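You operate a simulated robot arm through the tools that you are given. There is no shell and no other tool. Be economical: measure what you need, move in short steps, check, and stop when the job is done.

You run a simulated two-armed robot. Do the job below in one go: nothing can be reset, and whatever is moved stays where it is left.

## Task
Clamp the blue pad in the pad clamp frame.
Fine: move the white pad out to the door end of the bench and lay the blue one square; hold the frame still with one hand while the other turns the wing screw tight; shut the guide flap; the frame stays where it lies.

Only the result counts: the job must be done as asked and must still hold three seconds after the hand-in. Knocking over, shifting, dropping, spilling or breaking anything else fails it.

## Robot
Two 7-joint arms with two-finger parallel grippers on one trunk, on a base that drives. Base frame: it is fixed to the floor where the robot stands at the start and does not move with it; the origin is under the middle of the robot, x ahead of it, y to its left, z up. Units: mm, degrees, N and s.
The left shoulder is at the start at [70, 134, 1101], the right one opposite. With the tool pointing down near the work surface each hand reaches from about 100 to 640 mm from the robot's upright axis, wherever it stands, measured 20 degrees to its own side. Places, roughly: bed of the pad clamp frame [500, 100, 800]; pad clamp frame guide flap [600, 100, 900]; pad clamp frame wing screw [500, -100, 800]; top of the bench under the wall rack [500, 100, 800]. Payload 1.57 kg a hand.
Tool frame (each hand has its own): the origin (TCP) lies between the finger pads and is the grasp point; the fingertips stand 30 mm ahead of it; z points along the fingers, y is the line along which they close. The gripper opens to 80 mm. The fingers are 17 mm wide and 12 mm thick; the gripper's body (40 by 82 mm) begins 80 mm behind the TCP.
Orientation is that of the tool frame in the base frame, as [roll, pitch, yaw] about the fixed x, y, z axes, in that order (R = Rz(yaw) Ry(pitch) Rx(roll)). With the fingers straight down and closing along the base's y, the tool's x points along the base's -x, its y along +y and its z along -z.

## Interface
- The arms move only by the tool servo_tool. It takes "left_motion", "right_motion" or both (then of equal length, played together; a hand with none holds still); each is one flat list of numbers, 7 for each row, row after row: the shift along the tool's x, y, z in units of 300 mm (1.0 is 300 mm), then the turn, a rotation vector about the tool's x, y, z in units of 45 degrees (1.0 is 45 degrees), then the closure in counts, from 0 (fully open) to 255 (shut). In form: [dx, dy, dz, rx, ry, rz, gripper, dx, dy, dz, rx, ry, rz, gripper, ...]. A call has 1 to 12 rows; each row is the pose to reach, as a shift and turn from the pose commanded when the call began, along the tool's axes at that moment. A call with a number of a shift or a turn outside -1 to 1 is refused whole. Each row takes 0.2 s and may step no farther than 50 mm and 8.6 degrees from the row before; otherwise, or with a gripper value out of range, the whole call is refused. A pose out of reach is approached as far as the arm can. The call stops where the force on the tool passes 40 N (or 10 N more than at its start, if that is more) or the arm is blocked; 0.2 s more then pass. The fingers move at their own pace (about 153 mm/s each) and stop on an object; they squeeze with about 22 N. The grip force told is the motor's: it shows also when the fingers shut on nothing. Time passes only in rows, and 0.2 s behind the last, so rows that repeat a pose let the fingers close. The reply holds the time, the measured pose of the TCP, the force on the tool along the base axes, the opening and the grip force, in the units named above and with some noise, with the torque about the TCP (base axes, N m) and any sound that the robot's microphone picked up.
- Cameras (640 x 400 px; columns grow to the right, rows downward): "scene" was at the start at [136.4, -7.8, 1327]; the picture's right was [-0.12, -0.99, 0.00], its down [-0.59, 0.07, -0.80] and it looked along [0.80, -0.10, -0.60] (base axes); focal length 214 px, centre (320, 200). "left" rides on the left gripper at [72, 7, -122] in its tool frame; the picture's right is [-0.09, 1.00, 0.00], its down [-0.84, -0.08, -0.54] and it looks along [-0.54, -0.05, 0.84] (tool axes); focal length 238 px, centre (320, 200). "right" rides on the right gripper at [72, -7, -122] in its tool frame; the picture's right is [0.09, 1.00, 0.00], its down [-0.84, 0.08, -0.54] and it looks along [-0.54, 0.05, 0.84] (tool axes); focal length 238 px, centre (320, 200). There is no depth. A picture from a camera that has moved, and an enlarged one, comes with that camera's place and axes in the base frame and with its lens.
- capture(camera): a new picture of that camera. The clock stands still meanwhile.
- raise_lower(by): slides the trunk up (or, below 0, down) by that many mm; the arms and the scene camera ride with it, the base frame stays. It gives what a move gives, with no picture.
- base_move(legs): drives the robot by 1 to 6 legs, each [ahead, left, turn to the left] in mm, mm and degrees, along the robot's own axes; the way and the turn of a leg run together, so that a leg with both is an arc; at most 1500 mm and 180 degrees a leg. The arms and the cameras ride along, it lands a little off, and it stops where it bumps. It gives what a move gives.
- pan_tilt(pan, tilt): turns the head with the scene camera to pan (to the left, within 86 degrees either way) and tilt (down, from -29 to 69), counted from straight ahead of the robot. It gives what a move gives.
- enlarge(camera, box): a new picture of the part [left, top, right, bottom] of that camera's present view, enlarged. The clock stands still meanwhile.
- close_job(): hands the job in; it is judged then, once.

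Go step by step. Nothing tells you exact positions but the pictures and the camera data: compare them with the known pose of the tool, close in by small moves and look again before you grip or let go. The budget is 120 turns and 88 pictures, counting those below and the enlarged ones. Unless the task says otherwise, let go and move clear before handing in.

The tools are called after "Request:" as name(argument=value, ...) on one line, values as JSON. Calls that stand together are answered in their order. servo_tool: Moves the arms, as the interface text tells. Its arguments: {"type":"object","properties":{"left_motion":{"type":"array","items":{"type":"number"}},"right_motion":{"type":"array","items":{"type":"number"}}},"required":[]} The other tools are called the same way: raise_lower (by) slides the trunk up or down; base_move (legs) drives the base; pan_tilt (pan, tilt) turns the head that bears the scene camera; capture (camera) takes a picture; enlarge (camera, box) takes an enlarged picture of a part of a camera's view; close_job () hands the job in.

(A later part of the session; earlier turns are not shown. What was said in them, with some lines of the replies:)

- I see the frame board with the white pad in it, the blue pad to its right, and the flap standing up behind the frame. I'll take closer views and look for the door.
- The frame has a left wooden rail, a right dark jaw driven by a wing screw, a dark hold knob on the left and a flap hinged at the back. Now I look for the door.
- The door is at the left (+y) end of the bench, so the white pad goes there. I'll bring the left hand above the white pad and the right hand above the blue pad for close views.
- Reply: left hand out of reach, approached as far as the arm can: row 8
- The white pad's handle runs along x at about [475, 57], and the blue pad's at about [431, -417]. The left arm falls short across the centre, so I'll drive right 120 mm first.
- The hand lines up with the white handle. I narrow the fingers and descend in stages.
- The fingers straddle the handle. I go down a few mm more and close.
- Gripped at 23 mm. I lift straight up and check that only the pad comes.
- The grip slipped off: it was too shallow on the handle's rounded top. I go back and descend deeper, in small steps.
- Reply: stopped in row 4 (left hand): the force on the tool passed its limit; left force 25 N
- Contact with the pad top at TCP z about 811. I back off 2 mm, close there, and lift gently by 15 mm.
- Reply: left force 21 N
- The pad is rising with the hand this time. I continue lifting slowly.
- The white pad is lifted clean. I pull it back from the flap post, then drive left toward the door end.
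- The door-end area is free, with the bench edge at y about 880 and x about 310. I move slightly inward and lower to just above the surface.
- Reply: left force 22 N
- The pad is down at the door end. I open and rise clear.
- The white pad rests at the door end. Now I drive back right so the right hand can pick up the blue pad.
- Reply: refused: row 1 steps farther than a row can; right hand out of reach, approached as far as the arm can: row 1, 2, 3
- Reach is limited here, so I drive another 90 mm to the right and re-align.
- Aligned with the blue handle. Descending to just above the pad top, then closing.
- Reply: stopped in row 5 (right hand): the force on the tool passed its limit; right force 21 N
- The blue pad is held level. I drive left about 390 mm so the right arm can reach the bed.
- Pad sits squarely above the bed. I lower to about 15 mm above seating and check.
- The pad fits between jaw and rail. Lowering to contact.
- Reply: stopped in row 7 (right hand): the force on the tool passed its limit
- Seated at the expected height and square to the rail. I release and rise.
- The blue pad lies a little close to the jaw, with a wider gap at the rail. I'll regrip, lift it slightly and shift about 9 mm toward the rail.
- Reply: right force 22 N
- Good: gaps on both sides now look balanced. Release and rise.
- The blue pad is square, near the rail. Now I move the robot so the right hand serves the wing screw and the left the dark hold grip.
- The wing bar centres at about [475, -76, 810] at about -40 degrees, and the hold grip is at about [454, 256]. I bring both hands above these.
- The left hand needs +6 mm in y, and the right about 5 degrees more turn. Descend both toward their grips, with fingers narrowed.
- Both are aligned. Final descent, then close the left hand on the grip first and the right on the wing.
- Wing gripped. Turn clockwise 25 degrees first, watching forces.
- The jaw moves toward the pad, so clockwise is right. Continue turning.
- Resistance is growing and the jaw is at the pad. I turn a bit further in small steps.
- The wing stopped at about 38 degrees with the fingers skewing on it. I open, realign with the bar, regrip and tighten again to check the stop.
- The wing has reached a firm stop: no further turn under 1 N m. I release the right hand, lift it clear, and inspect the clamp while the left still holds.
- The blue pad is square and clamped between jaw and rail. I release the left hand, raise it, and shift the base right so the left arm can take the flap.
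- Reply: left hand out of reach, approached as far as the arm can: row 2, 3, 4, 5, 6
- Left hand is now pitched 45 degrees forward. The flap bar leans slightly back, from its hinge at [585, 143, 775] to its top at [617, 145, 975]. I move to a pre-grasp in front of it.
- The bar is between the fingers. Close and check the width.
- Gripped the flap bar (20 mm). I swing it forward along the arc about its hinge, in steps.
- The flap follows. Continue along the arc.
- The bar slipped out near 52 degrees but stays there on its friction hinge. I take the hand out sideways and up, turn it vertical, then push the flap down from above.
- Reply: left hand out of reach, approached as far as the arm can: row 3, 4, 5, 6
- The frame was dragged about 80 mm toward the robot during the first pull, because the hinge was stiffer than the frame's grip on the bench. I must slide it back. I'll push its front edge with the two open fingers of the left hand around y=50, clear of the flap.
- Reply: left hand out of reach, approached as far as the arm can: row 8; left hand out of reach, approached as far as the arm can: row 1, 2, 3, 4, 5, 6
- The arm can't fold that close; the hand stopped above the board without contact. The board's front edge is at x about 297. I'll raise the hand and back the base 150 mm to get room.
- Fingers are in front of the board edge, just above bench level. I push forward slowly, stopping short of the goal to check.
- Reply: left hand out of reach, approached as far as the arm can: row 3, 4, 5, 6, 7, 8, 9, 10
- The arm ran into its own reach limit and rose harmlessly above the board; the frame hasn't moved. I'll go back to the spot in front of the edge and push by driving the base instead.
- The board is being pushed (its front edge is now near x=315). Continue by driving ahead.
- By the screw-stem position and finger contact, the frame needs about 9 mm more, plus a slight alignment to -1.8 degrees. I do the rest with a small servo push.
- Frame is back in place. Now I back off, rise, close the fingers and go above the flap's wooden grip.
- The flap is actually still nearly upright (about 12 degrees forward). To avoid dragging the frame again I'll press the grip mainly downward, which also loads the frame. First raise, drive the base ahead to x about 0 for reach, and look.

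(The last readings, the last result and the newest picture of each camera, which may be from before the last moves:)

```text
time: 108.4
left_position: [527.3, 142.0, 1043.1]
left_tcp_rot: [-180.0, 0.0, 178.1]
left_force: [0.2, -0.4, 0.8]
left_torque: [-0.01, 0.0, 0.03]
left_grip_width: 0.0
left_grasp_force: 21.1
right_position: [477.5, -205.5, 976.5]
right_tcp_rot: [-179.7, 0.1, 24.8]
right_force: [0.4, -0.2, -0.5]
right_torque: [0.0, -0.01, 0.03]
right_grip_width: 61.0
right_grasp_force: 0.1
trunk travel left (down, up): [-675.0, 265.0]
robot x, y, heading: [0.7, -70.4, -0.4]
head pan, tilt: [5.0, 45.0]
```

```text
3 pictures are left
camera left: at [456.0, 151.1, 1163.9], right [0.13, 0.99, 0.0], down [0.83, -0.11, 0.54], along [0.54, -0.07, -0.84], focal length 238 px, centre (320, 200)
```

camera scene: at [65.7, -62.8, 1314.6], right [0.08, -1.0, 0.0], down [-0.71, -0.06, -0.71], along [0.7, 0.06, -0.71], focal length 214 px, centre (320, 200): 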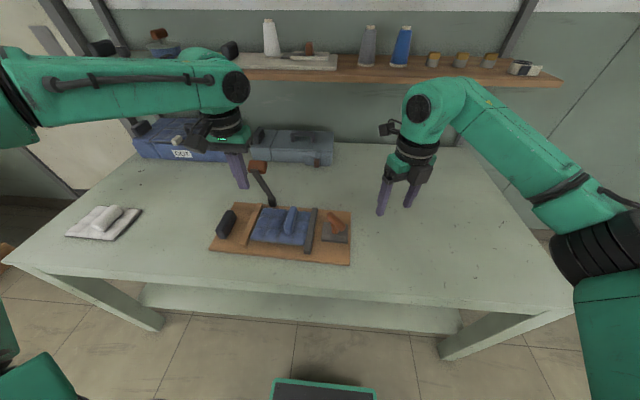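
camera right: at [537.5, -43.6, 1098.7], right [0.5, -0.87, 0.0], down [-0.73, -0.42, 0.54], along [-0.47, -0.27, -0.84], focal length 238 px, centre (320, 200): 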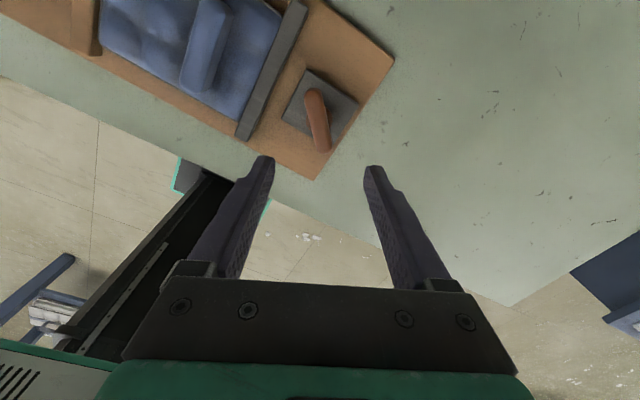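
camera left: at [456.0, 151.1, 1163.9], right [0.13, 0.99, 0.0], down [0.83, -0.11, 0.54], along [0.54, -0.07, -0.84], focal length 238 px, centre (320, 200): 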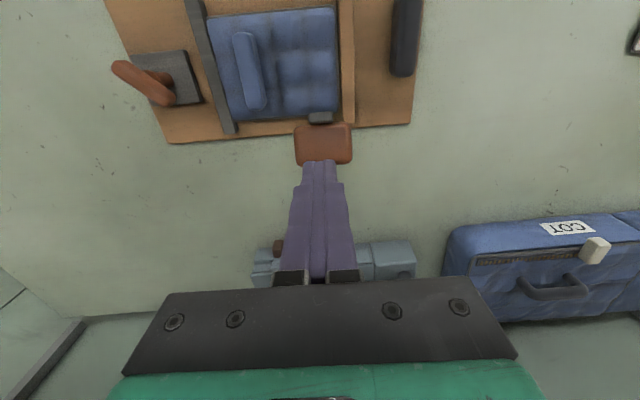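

The wooden grip's top is at about [527, 144, 965]. I move over its front half and descend onto it.

Request:
servo_tool(left_motion=[0.02, 0.007, 0.05, 0, 0, 0, 255, 0.02, 0.007, 0.1, 0, 0, 0, 255, 0.02, 0.007, 0.12, 0, 0, 0, 255, 0.02, 0.007, 0.14, 0, 0, 0, 255, 0.022, 0.007, 0.155, 0, 0, 0, 255, 0.025, 0.007, 0.17, 0, 0, 0, 255, 0.03, 0.007, 0.185, 0, 0, 0, 255, 0.036, 0.007, 0.2, 0, 0, 0, 255])

```text
time: 109.9
left_position: [517.3, 142.4, 1002.8]
left_tcp_rot: [180.0, 1.2, 178.0]
left_force: [-7.4, 1.2, 33.6]
left_torque: [0.09, 0.02, -0.11]
left_grip_width: 0.0
left_grasp_force: 21.2
right_position: [471.8, -207.2, 980.8]
right_tcp_rot: [-179.8, -0.3, 24.9]
right_force: [0.7, -0.7, -0.9]
right_torque: [-0.01, 0.04, -0.01]
right_grip_width: 61.4
right_grasp_force: 0.1
trunk travel left (down, up): [-675.0, 265.0]
robot x, y, heading: [-2.2, -67.8, -0.3]
head pan, tilt: [5.0, 45.0]
stopped in row 7 (left hand): the force on the tool passed its limit (the readings are from after the stop); the commanded pose is now the measured one
```

Contact with 34 N down. Keeping that load, I now drag the grip toward the robot.

Request:
servo_tool(left_motion=[0.017, 0, 0.002, 0, 0, 0, 255, 0.033, 0, 0.006, 0, 0, 0, 255, 0.05, 0, 0.011, 0, 0, 0, 255, 0.067, 0, 0.018, 0, 0, 0, 255, 0.083, 0, 0.026, 0, 0, 0, 255])

```text
time: 111.1
left_position: [495.0, 145.9, 983.5]
left_tcp_rot: [180.0, 0.4, 178.0]
left_force: [-3.8, 0.8, 7.1]
left_torque: [0.0, 0.09, -0.1]
left_grip_width: 0.0
left_grasp_force: 20.6
right_position: [477.0, -205.1, 976.3]
right_tcp_rot: [-179.7, 0.0, 24.8]
right_force: [-0.5, 0.2, -0.4]
right_torque: [-0.01, 0.03, -0.01]
right_grip_width: 61.1
right_grasp_force: 0.1
trunk travel left (down, up): [-675.0, 265.0]
robot x, y, heading: [2.2, -68.6, -0.4]
head pan, tilt: [5.0, 45.0]
```

The grip yields downward. Continue pressing down and slightly back.

Request:
servo_tool(left_motion=[0.012, 0, 0.015, 0, 0, 0, 255, 0.025, 0, 0.03, 0, 0, 0, 255, 0.037, 0, 0.045, 0, 0, 0, 255, 0.05, 0, 0.06, 0, 0, 0, 255, 0.062, 0, 0.078, 0, 0, 0, 255])

Request:
capture(camera="scene")

```text
time: 112.3
left_position: [475.1, 145.3, 964.6]
left_tcp_rot: [-180.0, 0.6, 178.1]
left_force: [-2.5, 0.9, 1.0]
left_torque: [-0.06, 0.0, -0.04]
left_grip_width: 0.0
left_grasp_force: 20.3
right_position: [476.1, -205.2, 977.8]
right_tcp_rot: [-179.8, 0.0, 24.8]
right_force: [-0.8, 0.3, 0.5]
right_torque: [0.02, -0.02, 0.0]
right_grip_width: 61.1
right_grasp_force: 0.1
trunk travel left (down, up): [-675.0, 265.0]
robot x, y, heading: [1.4, -69.1, -0.4]
head pan, tilt: [5.0, 45.0]
```

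```text
2 pictures are left
camera scene: at [129.4, -63.0, 1314.9], right [0.08, -1.0, 0.0], down [-0.7, -0.06, -0.71], along [0.71, 0.06, -0.71], focal length 214 px, centre (320, 200)
```

scene: 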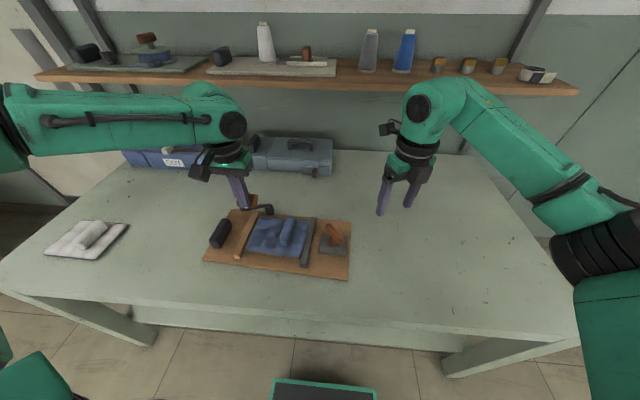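

The grip follows (about 28 degrees forward now). Continue along the arc, pressing down.

Request:
servo_tool(left_motion=[0.042, 0, 0.035, 0, 0, 0, 255, 0.083, 0, 0.07, 0, 0, 0, 255, 0.12, 0, 0.108, 0, 0, 0, 255, 0.156, 0, 0.148, 0, 0, 0, 255, 0.186, 0, 0.19, 0, 0, 0, 255, 0.214, 0, 0.235, 0, 0, 0, 255])

```text
time: 113.7
left_position: [412.8, 147.4, 891.9]
left_tcp_rot: [179.9, 0.4, 178.1]
left_force: [-0.5, 0.1, 1.0]
left_torque: [0.0, 0.0, 0.02]
left_grip_width: 0.2
left_grasp_force: 21.2
right_position: [476.4, -205.8, 978.2]
right_tcp_rot: [-179.9, -0.1, 24.7]
right_force: [-1.2, 0.8, 0.4]
right_torque: [-0.03, 0.02, -0.01]
right_grip_width: 60.9
right_grasp_force: 0.0
trunk travel left (down, up): [-675.0, 265.0]
robot x, y, heading: [-2.1, -75.0, -0.4]
head pan, tilt: [5.0, 45.0]
```

Request:
enlarge(camera="scene", box=[180, 150, 380, 300])

```text
2.67 times, centred on (280, 225) of scene
camera zoom: at [130.7, -62.5, 1314.8], right [0.08, -1.0, 0.0], down [-0.7, -0.06, -0.71], along [0.7, 0.06, -0.71], focal length 572 px, centre (427, 133)
```

zoom: 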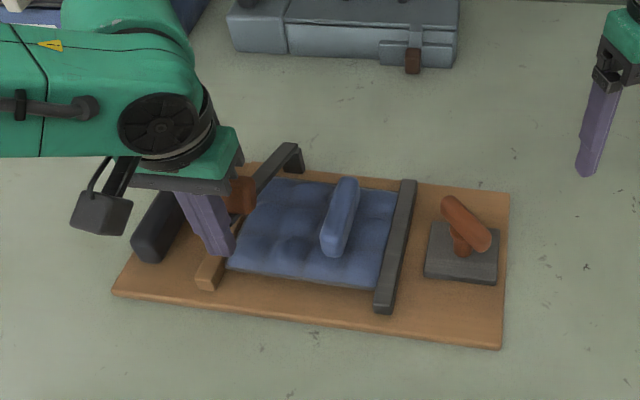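

The fingers have slid to the front of the grip; the flap is at roughly 50 degrees. I raise the hand, go over the bar's upper face (x about 482), and press straight down there.

Request:
servo_tool(left_motion=[0.03, 0, -0.08, 0, 0, 0, 255, 0.03, 0, -0.2, 0, 0, 0, 255, -0.1, 0, -0.2, 0, 0, 0, 255, -0.23, 0, -0.2, 0, 0, 0, 255, -0.23, 0, -0.13, 0, 0, 0, 255, -0.23, 0, -0.1, 0, 0, 0, 255, -0.23, 0, -0.07, 0, 0, 0, 255, -0.23, 0, -0.04, 0, 0, 0, 255, -0.23, 0, -0.01, 0, 0, 0, 255])

```text
time: 115.7
left_position: [481.6, 146.1, 897.7]
left_tcp_rot: [-180.0, 0.5, 178.1]
left_force: [0.4, 0.0, 0.6]
left_torque: [-0.01, 0.02, 0.02]
left_grip_width: 0.2
left_grasp_force: 21.4
right_position: [476.9, -206.3, 977.2]
right_tcp_rot: [-179.8, -0.1, 24.7]
right_force: [-0.1, 0.1, 0.2]
right_torque: [0.01, 0.0, -0.02]
right_grip_width: 61.6
right_grasp_force: 0.1
trunk travel left (down, up): [-675.0, 265.0]
robot x, y, heading: [-1.9, -71.4, -0.2]
head pan, tilt: [5.0, 45.0]
```

Request:
servo_tool(left_motion=[0, 0, 0.025, 0, 0, 0, 255, 0, 0, 0.05, 0, 0, 0, 255, 0, 0, 0.075, 0, 0, 0, 255, 0, 0, 0.1, 0, 0, 0, 255, 0, 0, 0.125, 0, 0, 0, 255, 0, 0, 0.15, 0, 0, 0, 255])

```text
time: 117.1
left_position: [481.0, 145.3, 851.8]
left_tcp_rot: [-179.9, 0.7, 178.0]
left_force: [0.5, 0.2, 0.4]
left_torque: [0.01, 0.0, -0.01]
left_grip_width: 0.4
left_grasp_force: 21.1
right_position: [478.0, -205.7, 976.6]
right_tcp_rot: [-179.8, -0.1, 24.7]
right_force: [-1.2, 0.0, -0.7]
right_torque: [-0.03, -0.01, 0.01]
right_grip_width: 61.0
right_grasp_force: 0.0
trunk travel left (down, up): [-675.0, 265.0]
robot x, y, heading: [-1.8, -72.6, -0.4]
head pan, tilt: [5.0, 45.0]
```

Request:
servo_tool(left_motion=[0, 0, 0.015, 0, 0, 0, 255, 0, 0, 0.03, 0, 0, 0, 255, 0, 0, 0.045, 0, 0, 0, 255, 0, 0, 0.06, 0, 0, 0, 255, 0, 0, 0.075, 0, 0, 0, 255, 0, 0, 0.085, 0, 0, 0, 255])

```text
time: 118.1
left_position: [483.6, 143.6, 841.6]
left_tcp_rot: [179.8, 1.5, 178.0]
left_force: [-8.4, 1.2, 24.1]
left_torque: [0.01, 0.47, -0.05]
left_grip_width: 0.4
left_grasp_force: 21.4
right_position: [473.2, -207.0, 979.7]
right_tcp_rot: [-179.8, -0.3, 24.7]
right_force: [0.8, 1.0, 0.3]
right_torque: [-0.01, 0.02, 0.01]
right_grip_width: 61.0
right_grasp_force: 0.0
trunk travel left (down, up): [-675.0, 265.0]
robot x, y, heading: [-2.5, -69.1, -0.3]
head pan, tilt: [5.0, 45.0]
stopped in row 5 (left hand): the force on the tool passed its limit (the readings are from after the stop); the commanded pose is now the measured one
```

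Firm contact at tip z about 811: the flap now lies flat on the pad. I lift off. Next the frame needs squaring: it shifted a bit forward, so I'll nudge it back from behind with two fingers aligned to its original angle.

Request:
servo_tool(left_motion=[0, 0, -0.1, 0, 0.03, 0, 255, 0, 0, -0.25, 0, 0.03, 0, 200, 0, 0, -0.4, 0, 0.03, 0, 100, 0, 0, -0.45, 0, 0.03, 0, 32])

Request:
base_move(legs=[[35, -85, 0]])

Request:
servo_tool(left_motion=[-0.1, 0.02, 0, 0, 0, 0, 32, -0.2, 0.04, 0, 0, 0, 0, 32, -0.3, 0.06, 0, 0, 0, 0, 32])

```text
time: 119.1
left_position: [481.0, 147.2, 971.1]
left_tcp_rot: [179.9, -0.3, 178.1]
left_force: [-0.2, -0.2, -0.1]
left_torque: [0.03, -0.03, -0.02]
left_grip_width: 70.2
left_grasp_force: 0.1
right_position: [476.4, -206.4, 977.6]
right_tcp_rot: [-179.9, -0.2, 24.8]
right_force: [-0.2, 0.0, -0.4]
right_torque: [0.01, 0.02, -0.01]
right_grip_width: 61.6
right_grasp_force: 0.1
trunk travel left (down, up): [-675.0, 265.0]
robot x, y, heading: [1.0, -71.1, -0.3]
head pan, tilt: [5.0, 45.0]
```

```text
time: 120.2
left_position: [517.0, 65.6, 971.6]
left_tcp_rot: [179.9, -0.2, 178.2]
left_force: [0.0, 0.5, -0.5]
left_torque: [-0.03, -0.03, -0.03]
left_grip_width: 70.1
left_grasp_force: 0.0
right_position: [510.7, -286.4, 977.5]
right_tcp_rot: [-179.8, -0.1, 24.9]
right_force: [0.5, -0.1, 0.2]
right_torque: [-0.01, -0.01, 0.01]
right_grip_width: 61.2
right_grasp_force: 0.0
trunk travel left (down, up): [-675.0, 265.0]
robot x, y, heading: [38.2, -155.4, -0.2]
head pan, tilt: [5.0, 45.0]
```

```text
time: 121.0
left_position: [601.8, 80.0, 970.4]
left_tcp_rot: [-179.9, -0.2, 178.2]
left_force: [-0.6, 0.2, 0.4]
left_torque: [-0.03, -0.01, 0.02]
left_grip_width: 70.1
left_grasp_force: 0.1
left hand out of reach, approached as far as the arm can: row 3
right_position: [512.0, -287.2, 977.7]
right_tcp_rot: [-179.9, 0.0, 24.9]
right_force: [0.1, 1.2, -0.2]
right_torque: [0.0, 0.0, 0.0]
right_grip_width: 60.9
right_grasp_force: 0.1
trunk travel left (down, up): [-675.0, 265.0]
robot x, y, heading: [33.8, -156.2, -0.4]
head pan, tilt: [5.0, 45.0]
```

Request:
base_move(legs=[[17, 0, 0]])

Request:
servo_tool(left_motion=[0, 0, 0.15, 0, 0, 0, 32, 0, 0, 0.3, 0, 0, 0, 32, 0, 0, 0.4, 0, 0, 0, 32])

```text
time: 121.8
left_position: [615.0, 79.8, 973.0]
left_tcp_rot: [179.9, 0.0, 178.1]
left_force: [-0.4, 0.4, 0.2]
left_torque: [0.0, -0.04, 0.05]
left_grip_width: 70.0
left_grasp_force: 0.1
right_position: [525.3, -287.7, 980.0]
right_tcp_rot: [-179.8, -0.2, 25.0]
right_force: [-0.3, 0.7, 0.7]
right_torque: [0.02, -0.02, 0.0]
right_grip_width: 61.2
right_grasp_force: 0.1
trunk travel left (down, up): [-675.0, 265.0]
robot x, y, heading: [51.4, -151.7, -0.4]
head pan, tilt: [5.0, 45.0]
```

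```text
time: 122.6
left_position: [601.8, 87.5, 858.8]
left_tcp_rot: [-180.0, 0.1, 178.2]
left_force: [0.2, -0.2, 0.3]
left_torque: [0.01, 0.0, 0.05]
left_grip_width: 70.0
left_grasp_force: 0.1
left hand out of reach, approached as far as the arm can: row 2, 3
right_position: [527.5, -288.1, 977.3]
right_tcp_rot: [-179.9, -0.1, 24.9]
right_force: [-0.7, -0.1, 0.2]
right_torque: [-0.04, -0.01, 0.0]
right_grip_width: 61.5
right_grasp_force: 0.0
trunk travel left (down, up): [-675.0, 265.0]
robot x, y, heading: [51.2, -153.7, -0.4]
head pan, tilt: [5.0, 45.0]
```

Lowering reduces reach, so I return up to x=615 and lower the whole trunk instead (raising the right hand first to keep it clear).

Request:
servo_tool(left_motion=[-0.01, -0.008, -0.12, 0, 0, 0, 32, -0.025, -0.016, -0.25, 0, 0, 0, 32, -0.05, -0.025, -0.38, 0, 0, 0, 32], right_motion=[0, 0, -0.13, 0, 0, 0, 60, 0, 0, -0.26, 0, 0, 0, 60, 0, 0, -0.4, 0, 0, 0, 60])

Request:
raise_lower(by=-140)

```text
time: 123.4
left_position: [614.9, 76.8, 972.2]
left_tcp_rot: [179.9, 0.0, 178.2]
left_force: [-0.5, 1.2, 0.7]
left_torque: [-0.01, -0.03, -0.03]
left_grip_width: 70.0
left_grasp_force: 0.1
right_position: [526.5, -285.4, 1099.2]
right_tcp_rot: [-179.8, 0.0, 24.9]
right_force: [0.5, 0.0, 0.2]
right_torque: [-0.02, 0.01, 0.0]
right_grip_width: 61.0
right_grasp_force: 0.1
trunk travel left (down, up): [-675.0, 265.0]
robot x, y, heading: [50.0, -152.8, -0.4]
head pan, tilt: [5.0, 45.0]
```

```text
time: 125.1
left_position: [617.2, 75.2, 832.3]
left_tcp_rot: [180.0, 0.0, 178.1]
left_force: [0.1, -0.6, 0.0]
left_torque: [-0.02, 0.01, -0.04]
left_grip_width: 69.7
left_grasp_force: 0.0
right_position: [527.1, -285.9, 958.6]
right_tcp_rot: [-179.8, -0.1, 24.9]
right_force: [-0.2, -1.0, -0.8]
right_torque: [0.01, -0.03, 0.02]
right_grip_width: 61.2
right_grasp_force: 0.0
trunk travel left (down, up): [-535.0, 405.0]
robot x, y, heading: [51.5, -152.3, -0.3]
head pan, tilt: [5.0, 45.0]
```

Request:
raise_lower(by=-45)

Request:
servo_tool(left_motion=[0.02, 0, 0, 0, 0, 0, 32, 0.035, 0, 0, 0, 0, 0, 32, 0.05, 0, 0, 0, 0, 0, 32])

Request:
servo_tool(left_motion=[0.012, 0, 0, 0, 0, 0, 32, 0.024, 0, 0, 0, 0, 0, 32, 0.036, 0, 0, 0, 0, 0, 32])

```text
time: 126.0
left_position: [616.3, 75.0, 786.4]
left_tcp_rot: [-180.0, 0.0, 178.1]
left_force: [0.0, -0.3, 0.1]
left_torque: [-0.02, -0.04, -0.02]
left_grip_width: 70.0
left_grasp_force: 0.0
right_position: [527.2, -286.3, 912.9]
right_tcp_rot: [-179.8, -0.1, 24.9]
right_force: [-0.3, 0.1, -0.4]
right_torque: [0.01, -0.02, -0.02]
right_grip_width: 60.9
right_grasp_force: 0.0
trunk travel left (down, up): [-490.0, 450.0]
robot x, y, heading: [51.5, -157.5, -0.5]
head pan, tilt: [5.0, 45.0]
```

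```text
time: 126.8
left_position: [603.1, 76.3, 787.2]
left_tcp_rot: [179.9, 0.0, 178.2]
left_force: [1.4, -0.2, 0.5]
left_torque: [0.03, -0.06, -0.14]
left_grip_width: 70.3
left_grasp_force: 0.4
right_position: [527.7, -286.5, 913.7]
right_tcp_rot: [-179.8, -0.1, 24.9]
right_force: [0.1, -0.7, -0.1]
right_torque: [0.01, -0.02, 0.02]
right_grip_width: 61.4
right_grasp_force: 0.0
trunk travel left (down, up): [-490.0, 450.0]
robot x, y, heading: [45.7, -153.2, -0.1]
head pan, tilt: [5.0, 45.0]
```

```text
time: 127.6
left_position: [591.7, 77.7, 787.0]
left_tcp_rot: [180.0, 0.1, 178.0]
left_force: [2.5, -0.6, 1.1]
left_torque: [0.04, -0.09, 0.0]
left_grip_width: 70.1
left_grasp_force: 0.1
right_position: [526.2, -286.1, 911.2]
right_tcp_rot: [-179.8, -0.1, 24.9]
right_force: [0.1, 0.8, -0.7]
right_torque: [-0.04, -0.01, 0.03]
right_grip_width: 60.9
right_grasp_force: 0.1
trunk travel left (down, up): [-490.0, 450.0]
robot x, y, heading: [53.3, -150.9, -0.3]
head pan, tilt: [5.0, 45.0]
```

Both fingers are in contact with the back edge and squaring it. The final few millimetres to the original line follow.

Request:
servo_tool(left_motion=[0.008, 0, 0, 0, 0, 0, 32, 0.016, 0, 0, 0, 0, -0.003, 32, 0.022, 0, 0, 0, 0, -0.004, 32, 0.022, 0, 0, 0, 0, -0.004, 32])

```text
time: 128.6
left_position: [583.6, 77.2, 787.3]
left_tcp_rot: [179.9, -0.1, 178.3]
left_force: [3.0, 0.4, 0.9]
left_torque: [-0.05, -0.05, 0.05]
left_grip_width: 70.0
left_grasp_force: 0.0
right_position: [527.7, -287.3, 913.6]
right_tcp_rot: [-179.7, 0.0, 25.0]
right_force: [-0.2, 0.0, 0.0]
right_torque: [0.02, 0.05, -0.01]
right_grip_width: 61.3
right_grasp_force: 0.1
trunk travel left (down, up): [-490.0, 450.0]
robot x, y, heading: [48.5, -152.6, -0.3]
head pan, tilt: [5.0, 45.0]
```

Frame is back on its line. I back off, raise the trunk, withdraw the hand and take the last picture.

Request:
servo_tool(left_motion=[-0.04, 0, 0, 0, 0, 0, 32, -0.07, 0, 0, 0, 0, 0, 32])

Request:
raise_lower(by=185)

Request:
servo_tool(left_motion=[0, 0, -0.12, 0, 0, 0, 32, 0.12, 0.05, -0.15, 0, 0, 0, 32, 0.26, 0.12, -0.15, 0, 0, 0, 32, 0.39, 0.2, -0.15, 0, 0, 0, 32, 0.5, 0.3, -0.15, 0, 0, 0, 32, 0.55, 0.44, -0.15, 0, 0, 0, 32, 0.55, 0.58, -0.15, 0, 0, 0, 32, 0.55, 0.72, -0.15, 0, 0, 0, 32])

Request:
base_move(legs=[[-50, 80, 0]])

Request:
pan_tilt(pan=8, tilt=45)

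Request:
enlarge(camera="scene", box=[180, 140, 420, 290])

```text
time: 129.2
left_position: [604.6, 76.0, 786.2]
left_tcp_rot: [-180.0, 0.0, 178.4]
left_force: [-0.7, -0.4, -0.5]
left_torque: [-0.03, -0.03, 0.03]
left_grip_width: 69.9
left_grasp_force: 0.0
right_position: [527.4, -286.1, 912.6]
right_tcp_rot: [-179.8, -0.1, 24.8]
right_force: [-0.5, -0.2, 0.0]
right_torque: [0.01, -0.02, 0.0]
right_grip_width: 61.1
right_grasp_force: 0.0
trunk travel left (down, up): [-490.0, 450.0]
robot x, y, heading: [49.6, -155.0, -0.1]
head pan, tilt: [5.0, 45.0]
```

```text
time: 131.2
left_position: [604.9, 76.8, 971.4]
left_tcp_rot: [-180.0, -0.1, 178.4]
left_force: [-0.1, 1.6, 1.3]
left_torque: [0.02, -0.01, 0.03]
left_grip_width: 69.9
left_grasp_force: 0.0
right_position: [527.4, -286.7, 1098.1]
right_tcp_rot: [-179.7, -0.2, 24.9]
right_force: [0.0, 1.5, 0.3]
right_torque: [-0.01, -0.06, 0.01]
right_grip_width: 61.2
right_grasp_force: 0.1
trunk travel left (down, up): [-675.0, 265.0]
robot x, y, heading: [47.9, -155.4, -0.3]
head pan, tilt: [5.0, 45.0]
```

```text
time: 133.0
left_position: [448.1, 294.9, 1013.8]
left_tcp_rot: [-180.0, 0.0, 178.3]
left_force: [0.1, 0.1, 0.4]
left_torque: [0.0, -0.03, -0.02]
left_grip_width: 70.1
left_grasp_force: 0.2
right_position: [528.1, -285.5, 1097.6]
right_tcp_rot: [-179.8, 0.0, 24.9]
right_force: [0.5, 0.1, 0.4]
right_torque: [0.01, -0.01, -0.03]
right_grip_width: 61.3
right_grasp_force: 0.1
trunk travel left (down, up): [-675.0, 265.0]
robot x, y, heading: [51.6, -151.3, -0.5]
head pan, tilt: [5.0, 45.0]
```

```text
time: 134.1
left_position: [399.5, 374.8, 1014.1]
left_tcp_rot: [179.9, 0.0, 178.4]
left_force: [0.6, 0.1, 0.3]
left_torque: [0.0, 0.01, -0.04]
left_grip_width: 70.2
left_grasp_force: 0.1
right_position: [476.9, -205.9, 1097.9]
right_tcp_rot: [-179.7, 0.0, 24.9]
right_force: [0.2, -0.2, 0.0]
right_torque: [0.01, 0.01, 0.02]
right_grip_width: 61.5
right_grasp_force: 0.0
trunk travel left (down, up): [-675.0, 265.0]
robot x, y, heading: [2.6, -73.1, -0.3]
head pan, tilt: [5.0, 45.0]
```

```text
time: 134.8
left_position: [397.7, 374.5, 1012.5]
left_tcp_rot: [-179.8, 0.0, 178.3]
left_force: [0.6, 0.0, 0.1]
left_torque: [-0.03, -0.02, -0.02]
left_grip_width: 70.1
left_grasp_force: 0.0
right_position: [478.3, -205.3, 1098.2]
right_tcp_rot: [-179.7, -0.1, 24.9]
right_force: [0.9, 0.9, 1.3]
right_torque: [-0.01, -0.01, 0.0]
right_grip_width: 61.3
right_grasp_force: 0.0
trunk travel left (down, up): [-675.0, 265.0]
robot x, y, heading: [1.0, -72.3, -0.1]
head pan, tilt: [8.0, 45.0]
```

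```text
2.67 times, centred on (300, 215) of scene
camera zoom: at [131.0, -58.8, 1314.8], right [0.13, -0.99, 0.0], down [-0.7, -0.1, -0.71], along [0.7, 0.09, -0.71], focal length 572 px, centre (373, 160)
```

zoom: 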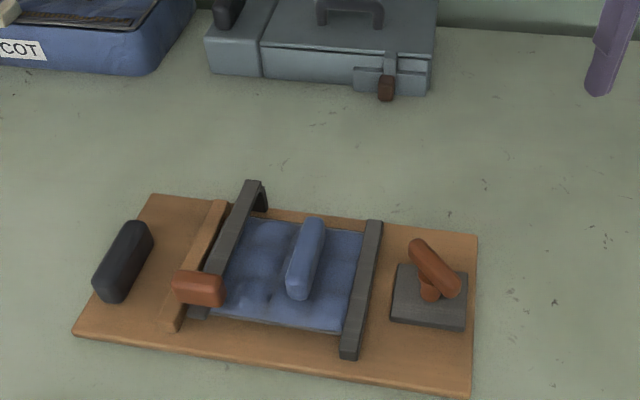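

The flap lies over the pad and the frame corners match their original places within a few mm. To be sure the flap is fully shut, I press its wooden grip straight down once.

Request:
servo_tool(left_motion=[-0.007, -0.15, 0, 0, 0, 0, 200, -0.014, -0.3, 0, 0, 0, 0, 255, -0.021, -0.45, 0, 0, 0, 0, 255, -0.028, -0.6, 0, 0, 0, 0, 255, -0.036, -0.75, 0, 0, 0, 0, 255, -0.036, -0.75, 0.13, 0, 0, 0, 255, -0.036, -0.75, 0.26, 0, 0, 0, 255, -0.036, -0.75, 0.36, 0, 0, 0, 255])

Request:
servo_tool(left_motion=[0, 0, 0.02, 0, 0, 0, 255, 0, 0, 0.04, 0, 0, 0, 255, 0, 0, 0.06, 0, 0, 0, 255, 0, 0, 0.08, 0, 0, 0, 255, 0, 0, 0.1, 0, 0, 0, 255, 0, 0, 0.12, 0, 0, 0, 255, 0, 0, 0.14, 0, 0, 0, 255, 0, 0, 0.16, 0, 0, 0, 255])

```text
time: 136.6
left_position: [403.9, 149.5, 913.4]
left_tcp_rot: [180.0, 0.1, 178.3]
left_force: [0.1, 0.0, 0.4]
left_torque: [0.04, 0.01, 0.04]
left_grip_width: 0.0
left_grasp_force: 21.7
right_position: [479.2, -206.2, 1096.4]
right_tcp_rot: [-179.7, 0.0, 24.9]
right_force: [-0.2, 0.2, 0.1]
right_torque: [0.01, 0.02, 0.03]
right_grip_width: 61.3
right_grasp_force: 0.2
trunk travel left (down, up): [-675.0, 265.0]
robot x, y, heading: [-0.3, -73.2, -0.3]
head pan, tilt: [8.0, 45.0]
```

```text
time: 138.1
left_position: [402.8, 148.2, 874.8]
left_tcp_rot: [179.6, 1.2, 178.4]
left_force: [-12.5, 1.9, 29.7]
left_torque: [-0.03, 0.38, -0.13]
left_grip_width: 0.3
left_grasp_force: 21.4
right_position: [472.7, -205.2, 1101.2]
right_tcp_rot: [-179.8, -0.3, 25.0]
right_force: [-0.4, -0.3, -0.7]
right_torque: [0.01, 0.01, -0.01]
right_grip_width: 61.1
right_grasp_force: 0.0
trunk travel left (down, up): [-675.0, 265.0]
robot x, y, heading: [1.3, -72.2, -0.1]
head pan, tilt: [8.0, 45.0]
stopped in row 7 (left hand): the force on the tool passed its limit (the readings are from after the stop); the commanded pose is now the measured one
```

The grip is solid against its stop, so the flap is shut. I lift off and move clear.

Request:
servo_tool(left_motion=[0, 0, -0.05, 0, 0, 0, 255, 0, 0, -0.2, 0, 0, 0, 255, 0, 0, -0.35, 0, 0, 0, 255, 0, 0, -0.47, 0, 0, 0, 255, 0, 0.15, -0.47, 0, 0, 0, 255, 0, 0.3, -0.47, 0, 0, 0, 255, 0, 0.45, -0.47, 0, 0, 0, 255])

```text
time: 139.7
left_position: [409.4, 284.2, 1013.5]
left_tcp_rot: [179.9, 0.8, 178.3]
left_force: [0.3, 1.1, 0.0]
left_torque: [-0.03, 0.01, 0.0]
left_grip_width: 0.1
left_grasp_force: 21.1
right_position: [478.2, -204.8, 1097.6]
right_tcp_rot: [-179.8, -0.1, 25.0]
right_force: [1.0, 0.2, -0.1]
right_torque: [0.02, -0.03, -0.04]
right_grip_width: 61.1
right_grasp_force: 0.1
trunk travel left (down, up): [-675.0, 265.0]
robot x, y, heading: [-0.1, -73.6, -0.3]
head pan, tilt: [8.0, 45.0]
```

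Both hands are clear, the blue pad is clamped, the flap is shut and the white pad is at the door end, so I hand in.

Request:
close_job()

```text
The job is handed in.
```

The blue pad is clamped square in the frame, the guide flap is shut and the white pad is at the door end of the bench. However, the frame did not stay still throughout.

- **Frame:** swinging the flap dragged the frame about 80 mm toward the robot. I pushed it back, and a later nudge from behind squared it. In the last picture its corners were within about 4 mm of where they started. I have no finer check than that, and I pressed the flap down once more after that picture. If "stays where it lies" rules out any movement along the way, that part was not met.
- **Screw:** the left hand held the frame while the right turned the wing clockwise by about 98 degrees. It reached a firm stop and did not move again at about 1 N m.
- **Flap:** pressing its wooden grip down hit a firm stop at about 40 N, which I take as fully shut.
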